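You operate a simulated robot arm through the tools that you are given. There is no shell and no other tool. Be economical: measure what you need, move in short steps, check, and stop when the job is done.

Carry out the task below with a simulated robot arm. There is one attempt and no reset: what you move stays moved.

TASK
Pull the blue drawer open.

Only the result counts: the job must be done as asked and must still hold three seconds after the hand-in. Knocking over, shifting, dropping, spilling or breaking anything else fails it.

THE ROBOT
A 6-joint arm with a two-finger parallel gripper, fixed in place. Base frame: the origin is at the foot of the arm, x ahead of it, y to its left, z up. Lengths are in cm, angles in rad, forces in N, time in s.
With the tool pointing down near the work surface it reaches from about 26 to 68 cm from the base axis. Its first joint turns from -1.152 to 1.152 rad. Payload 2.9 kg.
The tool frame sits at the grasp point between the pads (the TCP): z along the fingers, y along the line on which they close. The tips reach 3 cm beyond it. The gripper opens to 11 cm. The fingers are 2 cm wide and 1 cm thick; the gripper's body (4.8 by 11.2 cm) begins 5.5 cm behind the TCP.
Orientation is that of the tool frame in the base frame, as a unit quaternion [x, y, z, w]. With the fingers straight down and closing along the base's y, the tool's x points along the base's -x, its y along +y and its z along -z.

THE INTERFACE
- The arm moves only by the tool move_arm. Its argument "targets" is a list of rows, each an object of numbers (a shift or turn left out is 0, a gripper value left out holds the last): "tx", "ty", "tz": the shift along the base's x, y, z in cm; "ax", "ay", "az": the turn, a rotation vector about the base's x, y, z in rad; "fingers": the closure, from 0 (fully open) to 1 (shut). In form: [{"tx": .., "ty": .., "tz": .., "ax": .., "ay": .., "az": .., "fingers": ..}, ...]. A call has 1 to 10 rows; each row shifts and turns the commanded pose from where the row before left it. A row lasts 0.2 s, in which the tool goes at most 5 cm and 0.15 rad; a call with a longer step from one row to the next is refused whole, and so is a gripper value outside its range. A pose out of reach is approached as far as the arm can. The call stops where the force on the tool passes 40 N (or 10 N more than at its start, if that is more) or the arm is blocked; 0.2 s more then pass. The fingers move at their own pace (about 10.8 cm/s each) and stop on an object; they squeeze with about 41 N. The grip force told is the motor's: it shows also when the fingers shut on nothing. Time passes only in rows, and 0.2 s behind the last, so rows that do not move let the fingers close. The reply holds the time, the measured pose of the TCP, the force on the tool along the base axes, the opening and the grip force, in the units named above and with some noise.
- Cameras (640 x 400 px; columns grow to the right, rows downward): "scene" is fixed at [7.84, 43.03, 137.69]; the picture's right is [-0.81, -0.58, 0.00], its down [-0.39, 0.54, -0.74] and it looks along [0.43, -0.60, -0.67] (base axes); focal length 345 px, centre (320, 200). "wrist" rides on the gripper at [7.2, 1.7, -10.3] in the tool frame; the picture's right is [-0.23, 0.97, 0.00], its down [-0.76, -0.18, -0.62] and it looks along [-0.61, -0.14, 0.78] (tool axes); focal length 222 px, centre (320, 200). There is no depth. A picture from a camera that has moved, and an enlarged one, comes with that camera's place and axes in the base frame and with its lens. The place of the scene camera against the robot may be out by one fixed shift of up to 1.8 cm in any direction.
- camera(camera): a new picture of that camera. No time passes.
- close_up(camera, box): a new picture of the part [left, top, right, bottom] of that camera's present view, enlarged. No time passes.
- close_job(): hands the job in; it is judged then, once.

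Work in short steps. Places have to be worked out from the pictures, the camera data and where the tool is seen: move nearer, look again, correct. Check each grasp and each placing, and mend what went wrong. You have 90 turns and 36 pictures in all, those below and enlarged ones among them. Open the gripper and draw the arm clear of the work before you hand the job in, unless the task says otherwise; then end with one line.

The tools are called after "Call:" as name(argument=value, ...) on one line, values as JSON. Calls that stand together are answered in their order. move_arm: Moves the arm, as the interface text tells. Its arguments: {"type":"object","properties":{"targets":{"type":"array"}},"required":["targets"]} The other tools are called the same way: camera (camera) takes a picture; close_up (camera, box) takes an enlarged picture of a part of a camera's view; close_job () hands the job in.

At the start:

```text
time_s: 0.0
tcp_pos: [26.58, -33.57, 101.78]
orientation: [0.0, 1.0, 0.0, -0.001]
ft_force: [-0.5, 0.2, -0.3]
grip_width: 10.99
gripper_force: 0.1
```

scene: 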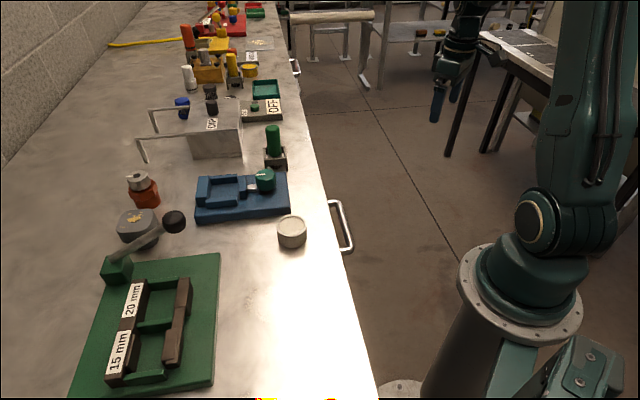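
wrist: 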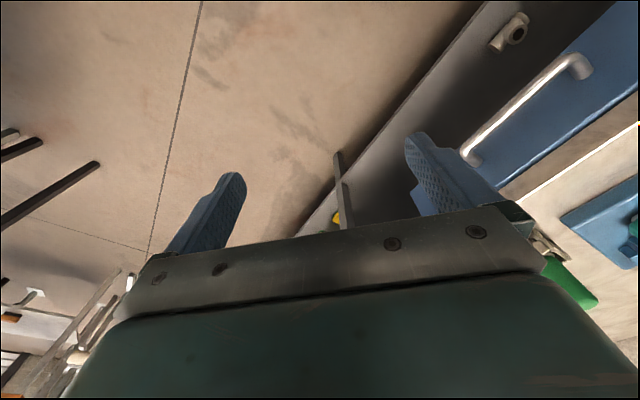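

The scene and wrist views triangulate the drawer's handle as a horizontal bar from about (31,-1,79) to (41,-12.5,79), with its front facing (-0.77,-0.64). I'll yaw the gripper so it closes across the bar and move towards it, staying outside the bench edge.

Call:
move_arm(targets=[{"az": -0.146, "ty": 2, "fingers": 0.5}, {"az": -0.146, "ty": 2}, {"az": -0.146, "ty": 2}, {"az": -0.146, "ty": 2}, {"az": -0.146, "ty": 2}, {"az": -0.148, "ty": 2}])

```text
time_s: 1.4
tcp_pos: [26.93, -21.68, 101.73]
orientation: [0.426, 0.905, -0.001, 0.0]
ft_force: [-0.3, 0.4, 0.3]
grip_width: 5.51
gripper_force: 0.1
```

Yaw is right; now I tilt the tool 45° toward the drawer front while staying at about the same place.

Call:
move_arm(targets=[{"ax": 0.0836, "ay": -0.1008}, {"ax": 0.0836, "ay": -0.1008}, {"ax": 0.0836, "ay": -0.1008}, {"ax": 0.0836, "ay": -0.1008}, {"ax": 0.0836, "ay": -0.1008}, {"ax": 0.0836, "ay": -0.1008}])

Call:
camera(camera="wrist")

Call:
camera(camera="scene")

```text
time_s: 2.8
tcp_pos: [30.61, -19.52, 101.52]
orientation: [0.393, 0.836, 0.346, 0.163]
ft_force: [-0.2, -0.4, 0.0]
grip_width: 5.51
gripper_force: 0.2
out of reach, approached as far as the arm can: row 5, 6
```

```text
33 pictures are left
camera wrist: at [21.23, -17.95, 110.0], right [0.67, 0.26, 0.69], down [0.05, -0.95, 0.32], along [0.74, -0.18, -0.65], focal length 222 px, centre (320, 200)
```

wrist: 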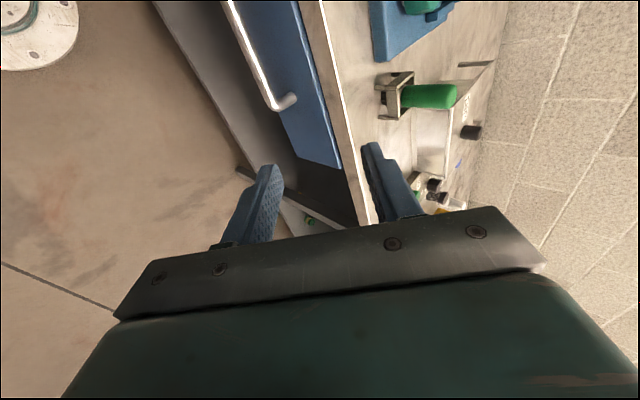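

```text
32 pictures are left
```

scene: 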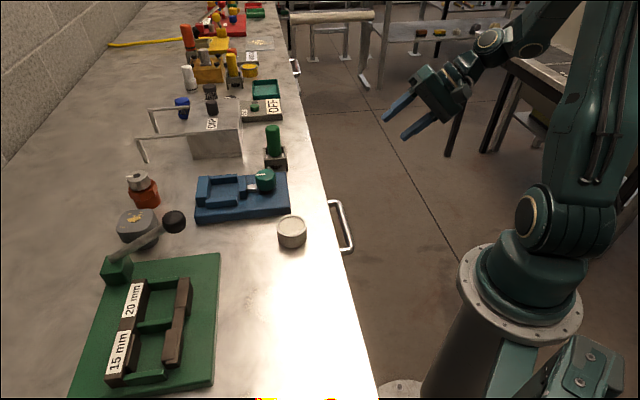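

The tilt went through but the arm ran out of inward reach, so less tilt will be needed while pulling. I'll zoom in to locate the bar more precisely.

Call:
close_up(camera="wrist", box=[180, 0, 380, 125])

Call:
close_up(camera="scene", box=[270, 180, 390, 255])

```text
3.20 times, centred on (280, 62) of wrist
camera zoom: at [21.23, -17.95, 110.0], right [0.67, 0.26, 0.69], down [0.05, -0.95, 0.32], along [0.74, -0.18, -0.65], focal length 711 px, centre (448, 640)
```

zoom: 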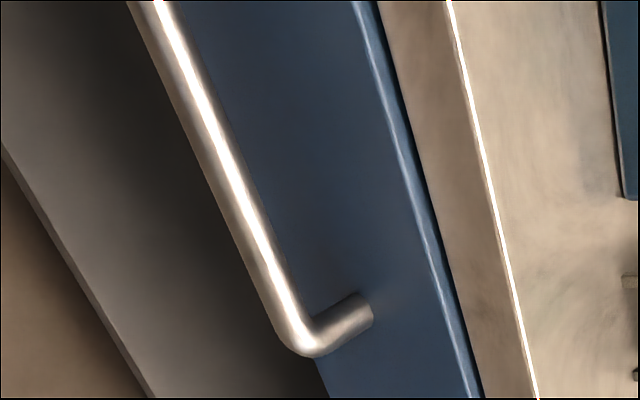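

```text
5.33 times, centred on (330, 218) of scene
camera zoom: at [7.84, 43.03, 137.69], right [-0.81, -0.58, 0.0], down [-0.39, 0.54, -0.74], along [0.43, -0.6, -0.67], focal length 1841 px, centre (267, 107)
```

zoom: 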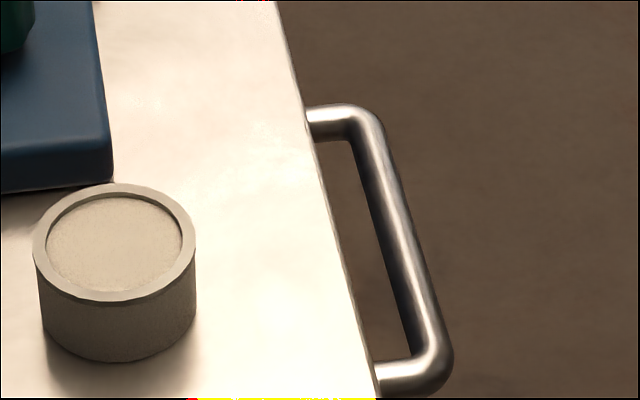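

Refined: the bar runs from (31,-1) to (41.7,-11.8) at z≈78, about 1.6 cm thick, 3.9 cm in front of the drawer face. The bench top is at about z=88. I'll move to a pre-grasp back along the tool axis from the bar's centre.

Call:
move_arm(targets=[{"tx": 0.3, "ty": 1.8, "tz": -3.4, "az": 0.07, "fingers": 0.67}, {"tx": 0.3, "ty": 1.8, "tz": -3.4}, {"tx": 0.3, "ty": 1.8, "tz": -3.4}, {"tx": 0.3, "ty": 1.8, "tz": -3.4}, {"tx": 0, "ty": 1.6, "tz": -3.4}])

Call:
camera(camera="wrist")

Call:
camera(camera="scene")

```text
time_s: 4.0
tcp_pos: [31.69, -10.76, 84.12]
orientation: [0.364, 0.849, 0.352, 0.151]
ft_force: [0.9, -0.3, 1.3]
grip_width: 3.61
gripper_force: 0.0
```

```text
29 pictures are left
camera wrist: at [22.22, -9.71, 92.69], right [0.65, 0.31, 0.69], down [0.12, -0.94, 0.32], along [0.75, -0.13, -0.65], focal length 222 px, centre (320, 200)
```

wrist: 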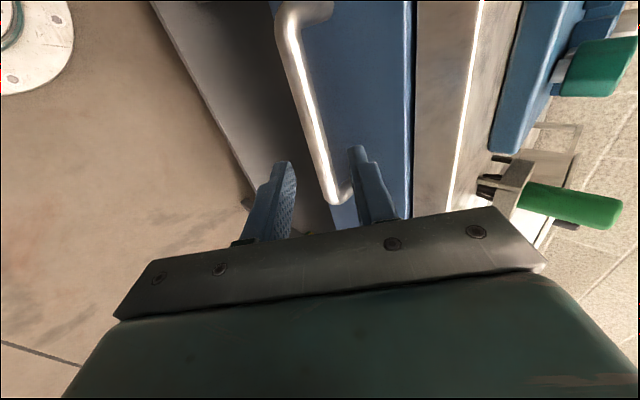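

```text
28 pictures are left
```

scene: 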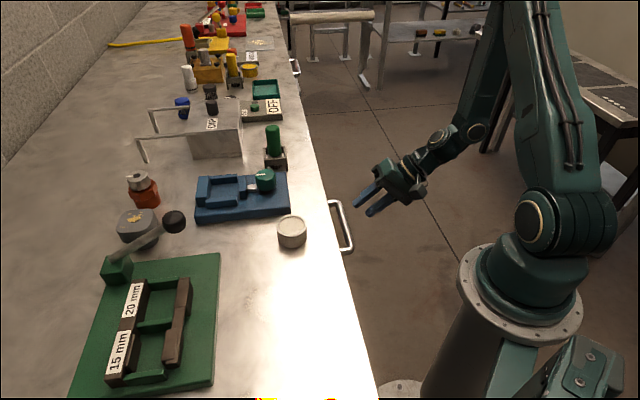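

The view confirms the bar's centre at about (36.1,-6.2,77.5), on the tool axis. I advance along the tool axis so the fingers straddle the bar.

Call:
move_arm(targets=[{"tx": 1.0, "ty": 1.0, "tz": -1.5}, {"tx": 1.0, "ty": 1.0, "tz": -1.5}, {"tx": 1.0, "ty": 1.0, "tz": -1.5}])

Call:
camera(camera="wrist")

Call:
close_up(camera="scene", box=[270, 150, 430, 250])

```text
time_s: 4.8
tcp_pos: [34.94, -7.85, 79.96]
orientation: [0.364, 0.849, 0.352, 0.151]
ft_force: [0.0, -0.2, 1.0]
grip_width: 3.62
gripper_force: 0.1
```

```text
27 pictures are left
camera wrist: at [25.55, -6.85, 88.4], right [0.65, 0.31, 0.69], down [0.12, -0.94, 0.32], along [0.75, -0.13, -0.65], focal length 222 px, centre (320, 200)
```

wrist: 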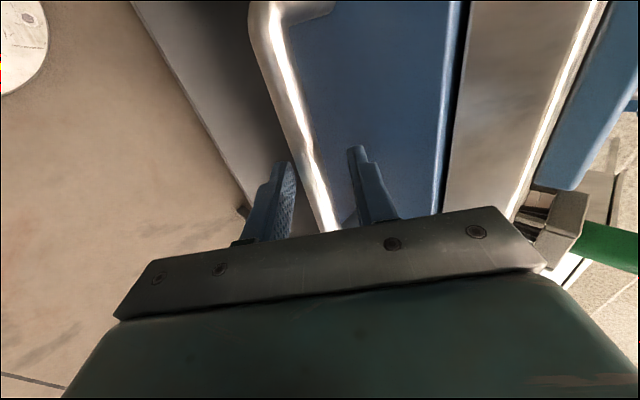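

```text
4.00 times, centred on (350, 200) of scene
camera zoom: at [7.84, 43.03, 137.69], right [-0.81, -0.58, 0.0], down [-0.39, 0.54, -0.74], along [0.43, -0.6, -0.67], focal length 1380 px, centre (200, 200)
```

zoom: 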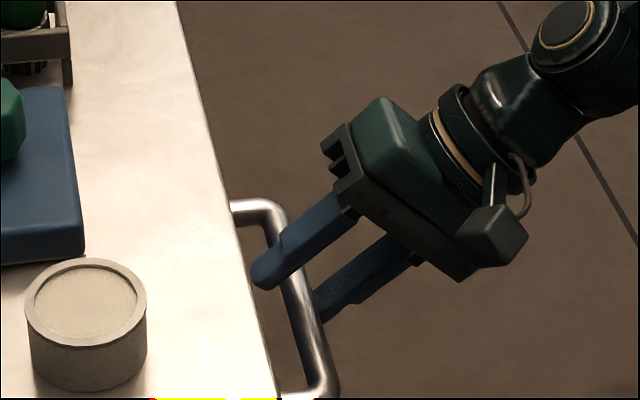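

The fingers straddle the bar with clearance. I go in about 1.8 cm further and close.

Call:
move_arm(targets=[{"tx": 0.45, "ty": 0.45, "tz": -0.65}, {"tx": 0.45, "ty": 0.45, "tz": -0.65}, {"fingers": 1.0}, {}, {}])

Call:
camera(camera="wrist")

```text
time_s: 6.0
tcp_pos: [35.63, -7.2, 78.44]
orientation: [0.363, 0.852, 0.346, 0.149]
ft_force: [-18.8, -19.7, -26.4]
grip_width: 1.8
gripper_force: 44.7
```

```text
25 pictures are left
camera wrist: at [26.23, -6.05, 86.91], right [0.66, 0.32, 0.68], down [0.12, -0.94, 0.32], along [0.74, -0.13, -0.66], focal length 222 px, centre (320, 200)
```

wrist: 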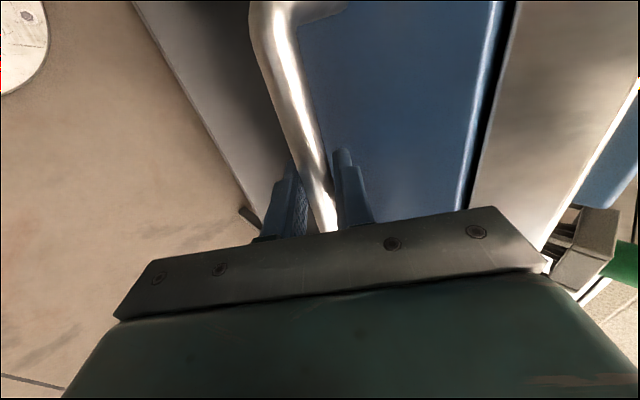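

The bar is gripped (1.8 cm) with some strain, so I relax the command along the measured force and begin to pull outward.

Call:
move_arm(targets=[{"tx": -0.2, "ty": -0.2, "tz": -0.3}, {"tx": -0.36, "ty": -0.35, "tz": -0.2}, {"tx": -0.36, "ty": -0.35}, {"tx": -0.36, "ty": -0.35}])

```text
time_s: 7.0
tcp_pos: [34.55, -8.22, 78.4]
orientation: [0.362, 0.848, 0.355, 0.154]
ft_force: [9.0, -7.3, 31.7]
grip_width: 1.8
gripper_force: 45.2
```

It moves: the handle has come 1.5 cm out. The upward force says my command is slightly low, so I raise it a bit and keep pulling.

Call:
move_arm(targets=[{"tz": 0.3}, {"tx": -0.5, "ty": -0.49}, {"tx": -0.5, "ty": -0.49}, {"tx": -0.5, "ty": -0.49}, {"tx": -0.5, "ty": -0.49}])

```text
time_s: 8.2
tcp_pos: [32.4, -10.18, 78.42]
orientation: [0.364, 0.85, 0.349, 0.151]
ft_force: [12.7, -10.3, -14.4]
grip_width: 1.78
gripper_force: 44.8
```

Open by about 4.4 cm. There is a small side force along the bar; I correct the direction and continue.

Call:
move_arm(targets=[{"tx": 0.15, "ty": -0.15, "tz": -0.15}, {"tx": -0.58, "ty": -0.54}, {"tx": -0.58, "ty": -0.54}, {"tx": -0.58, "ty": -0.54}, {"tx": -0.58, "ty": -0.54}, {"tx": -0.58, "ty": -0.54}])

Call:
camera(camera="scene")

```text
time_s: 9.6
tcp_pos: [29.63, -13.08, 78.32]
orientation: [0.364, 0.85, 0.35, 0.152]
ft_force: [15.0, -13.1, -10.9]
grip_width: 1.79
gripper_force: 45.3
```

```text
24 pictures are left
```

scene: 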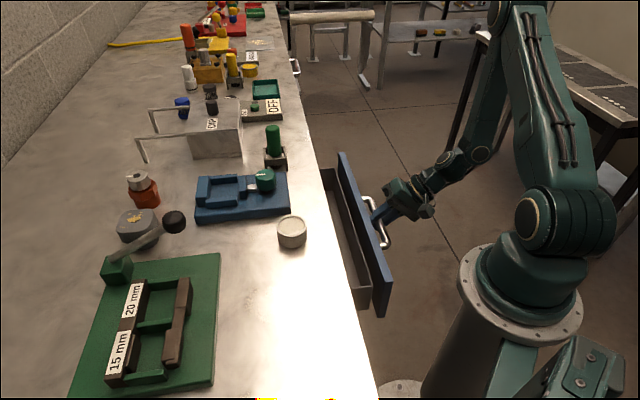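

The blue drawer is 8.4 cm open and nothing else has moved. I'll keep pulling straight at about 45°.

Call:
move_arm(targets=[{"tx": 0.2, "ty": -0.2, "tz": -0.1}, {"tx": -0.6, "ty": -0.6}, {"tx": -0.6, "ty": -0.6}, {"tx": -0.6, "ty": -0.6}, {"tx": -0.6, "ty": -0.6}, {"tx": -0.6, "ty": -0.6}])

```text
time_s: 11.1
tcp_pos: [27.43, -15.2, 78.47]
orientation: [0.359, 0.849, 0.356, 0.152]
ft_force: [-3.4, 1.6, 2.7]
grip_width: 1.81
gripper_force: 45.2
out of reach, approached as far as the arm can: row 6
stopped in row 6: the force on the tool passed its limit (the readings are from after the stop); the commanded pose is now the measured one
```

It is 11.4 cm open, and the arm hit its reach limit with this tilt. I'll loosen the grip slightly (fingers still around the bar) and reduce the tilt so I can keep pulling.

Call:
move_arm(targets=[{"fingers": 0.76}, {}, {"ax": -0.07, "ay": 0.07}, {"ax": -0.07, "ay": 0.07}, {"ax": -0.07, "ay": 0.07}, {"ax": -0.07, "ay": 0.07}])

Call:
camera(camera="wrist")

Call:
close_up(camera="scene", box=[290, 130, 450, 330])

```text
time_s: 12.5
tcp_pos: [27.37, -15.26, 78.44]
orientation: [0.384, 0.902, 0.181, 0.079]
ft_force: [-0.1, 0.7, -0.6]
grip_width: 2.63
gripper_force: 0.1
```

```text
23 pictures are left
camera wrist: at [20.59, -11.72, 88.46], right [0.8, 0.46, 0.38], down [0.23, -0.83, 0.51], along [0.55, -0.32, -0.77], focal length 222 px, centre (320, 200)
```

wrist: 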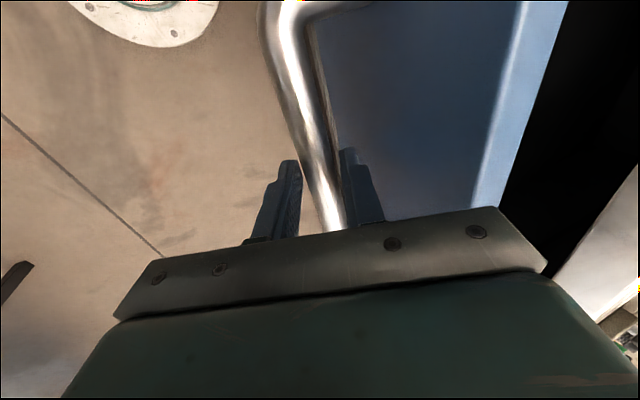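

```text
2.00 times, centred on (370, 230) of scene
camera zoom: at [7.84, 43.03, 137.69], right [-0.81, -0.58, 0.0], down [-0.39, 0.54, -0.74], along [0.43, -0.6, -0.67], focal length 690 px, centre (220, 140)
```

zoom: 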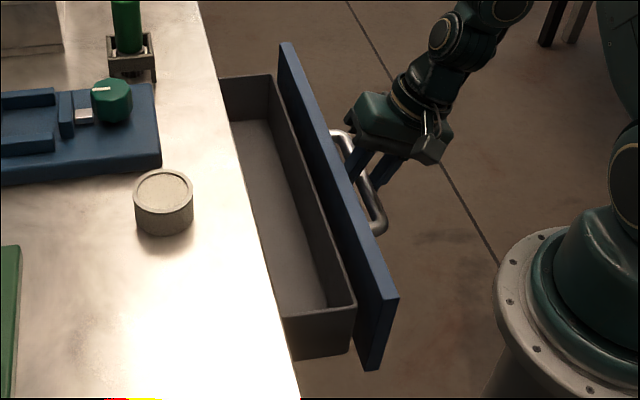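

The fingers still straddle the bar at the reduced tilt with no force. I close on it again and pull further.

Call:
move_arm(targets=[{"fingers": 1.0}, {}, {"tx": -0.5, "ty": -0.5}, {"tx": -0.5, "ty": -0.5}, {"tx": -0.5, "ty": -0.5}, {"tx": -0.5, "ty": -0.5}])

```text
time_s: 13.9
tcp_pos: [25.48, -17.25, 78.47]
orientation: [0.384, 0.902, 0.18, 0.081]
ft_force: [2.0, -0.7, 25.4]
grip_width: 1.81
gripper_force: 44.7
```

About 14.2 cm open and still sliding; I ease the vertical strain and continue.

Call:
move_arm(targets=[{"tz": 0.2}, {"tx": -0.5, "ty": -0.5}, {"tx": -0.5, "ty": -0.5}, {"tx": -0.5, "ty": -0.5}, {"tx": -0.5, "ty": -0.5}, {"tx": -0.5, "ty": -0.5}, {"tx": -0.5, "ty": -0.5}])

Call:
camera(camera="scene")

```text
time_s: 14.7
tcp_pos: [24.64, -18.1, 78.36]
orientation: [0.383, 0.903, 0.179, 0.078]
ft_force: [1.0, -2.6, -2.5]
grip_width: 1.83
gripper_force: 45.1
stopped in row 3: the force on the tool passed its limit (the readings are from after the stop); the commanded pose is now the measured one
```

```text
21 pictures are left
```

scene: 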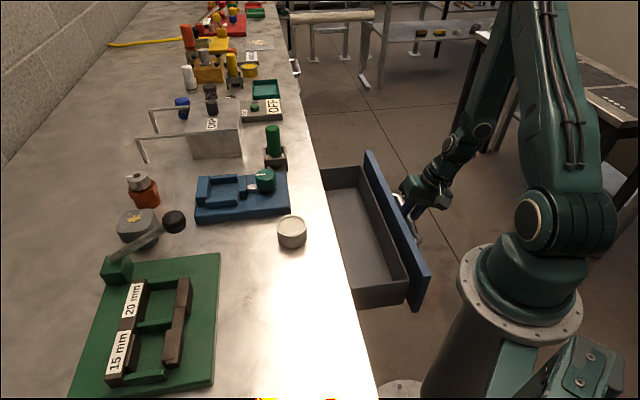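

About 15.5 cm open; the force limit tripped, perhaps at the end of travel. One more gentle pull will tell.

Call:
move_arm(targets=[{"tx": -0.25, "ty": -0.25}, {"tx": -0.25, "ty": -0.25}, {"tx": -0.25, "ty": -0.25}, {"tx": -0.25, "ty": -0.25}])

```text
time_s: 15.7
tcp_pos: [23.63, -19.02, 78.47]
orientation: [0.383, 0.903, 0.179, 0.079]
ft_force: [2.9, -1.3, 13.1]
grip_width: 1.8
gripper_force: 44.8
```

It still slides (about 17 cm now), so the trip was just strain. I continue slowly.

Call:
move_arm(targets=[{"tz": 0.1}, {"tx": -0.25, "ty": -0.25}, {"tx": -0.25, "ty": -0.25}, {"tx": -0.25, "ty": -0.25}, {"tx": -0.25, "ty": -0.25}, {"tx": -0.25, "ty": -0.25}, {"tx": -0.25, "ty": -0.25}, {"tx": -0.25, "ty": -0.25}, {"tx": -0.25, "ty": -0.25}])

```text
time_s: 17.7
tcp_pos: [21.58, -21.04, 78.56]
orientation: [0.383, 0.903, 0.18, 0.079]
ft_force: [3.6, -0.9, 3.0]
grip_width: 1.79
gripper_force: 45.2
```

19.8 cm open with hardly any resistance. I check how much drawer remains in the bench before pulling further.

Call:
close_up(camera="scene", box=[290, 130, 490, 330])

```text
2.00 times, centred on (390, 230) of scene
camera zoom: at [7.85, 43.02, 137.69], right [-0.81, -0.58, 0.0], down [-0.39, 0.54, -0.74], along [0.43, -0.6, -0.67], focal length 690 px, centre (180, 140)
```

zoom: 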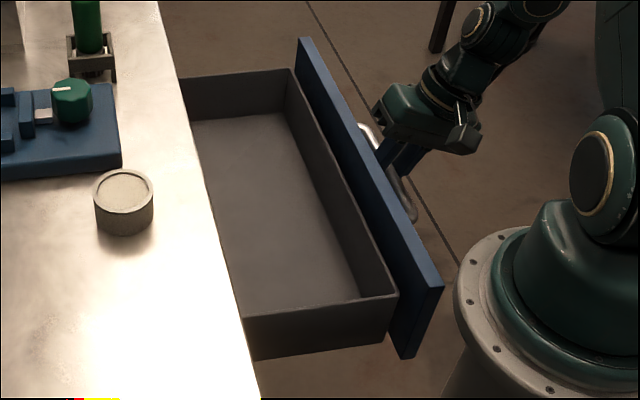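

It is wide open. I'll pull gently a little more in case a stop is near, staying clear of the robot's base.

Call:
move_arm(targets=[{"tx": -0.25, "ty": -0.25}, {"tx": -0.25, "ty": -0.25}, {"tx": -0.25, "ty": -0.25}, {"tx": -0.25, "ty": -0.25}, {"tx": -0.25, "ty": -0.25}, {"tx": -0.25, "ty": -0.25}])

```text
time_s: 19.1
tcp_pos: [21.23, -21.35, 78.66]
orientation: [0.383, 0.903, 0.18, 0.075]
ft_force: [-16.2, 17.1, 4.0]
grip_width: 1.8
gripper_force: 44.9
out of reach, approached as far as the arm can: row 3, 5, 6
```

That's the arm's reach limit; the drawer is about 20 cm open. I open the fingers modestly and take the unreachable excess out of the command, ready to withdraw.

Call:
move_arm(targets=[{"tx": 0.4, "ty": 0.4}, {"tx": 0.4, "ty": 0.4}, {"fingers": 0.66}, {}])

Call:
camera(camera="wrist")

```text
time_s: 20.1
tcp_pos: [22.27, -20.96, 78.65]
orientation: [0.384, 0.902, 0.179, 0.08]
ft_force: [0.1, -0.4, 0.2]
grip_width: 3.76
gripper_force: 0.0
```

```text
19 pictures are left
camera wrist: at [15.56, -17.34, 88.75], right [0.8, 0.46, 0.38], down [0.23, -0.83, 0.51], along [0.55, -0.32, -0.77], focal length 222 px, centre (320, 200)
```

wrist: 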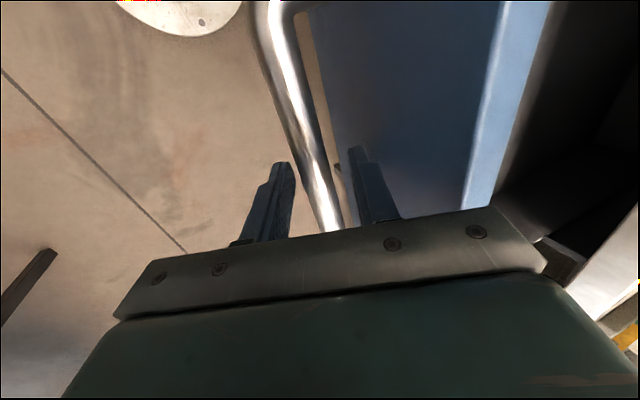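

Released, with the bar centred between the fingers. I withdraw straight back along the tool axis.

Call:
move_arm(targets=[{"tx": -0.25, "ty": -0.25, "tz": 0.92}, {"tx": -0.25, "ty": -0.25, "tz": 0.92}, {"tx": -0.25, "ty": -0.25, "tz": 0.92}, {"tx": -0.25, "ty": -0.25, "tz": 0.92}, {"tx": -0.25, "ty": -0.25, "tz": 0.92}])

```text
time_s: 21.3
tcp_pos: [21.55, -21.88, 83.18]
orientation: [0.384, 0.903, 0.178, 0.077]
ft_force: [-0.5, 0.0, 0.7]
grip_width: 3.71
gripper_force: 0.1
out of reach, approached as far as the arm can: row 5
```

No contact, and the tips are above the bar. I raise the arm straight up, then shift sideways clear of the drawer.

Call:
move_arm(targets=[{"tx": 0.2, "ty": 0.2, "tz": 2}, {"tz": 3}, {"tz": 3}, {"tz": 4}, {"tz": 4}, {"tx": 2, "ty": -2, "tz": 2}, {"tx": 2, "ty": -2}, {"tx": 2, "ty": -2, "fingers": 0}])

Call:
camera(camera="scene")

```text
time_s: 23.1
tcp_pos: [28.16, -27.36, 101.49]
orientation: [0.383, 0.903, 0.179, 0.077]
ft_force: [-0.4, -0.3, 0.7]
grip_width: 11.03
gripper_force: 0.0
out of reach, approached as far as the arm can: row 5
```

```text
18 pictures are left
```

scene: 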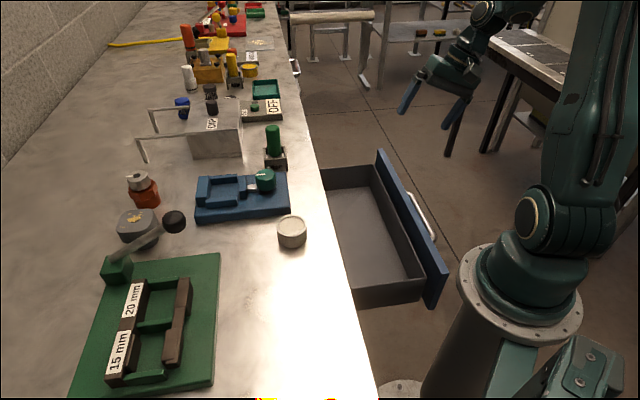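

The blue drawer is wide open, the arm is clear with the gripper open, and everything else looks unmoved. I hand the job in.

Call:
close_job()

```text
The job is handed in.
```

The blue drawer is pulled open by about 20 cm, as far as the arm could reach; the gripper is open, the arm is clear, and nothing else was disturbed in the last picture.
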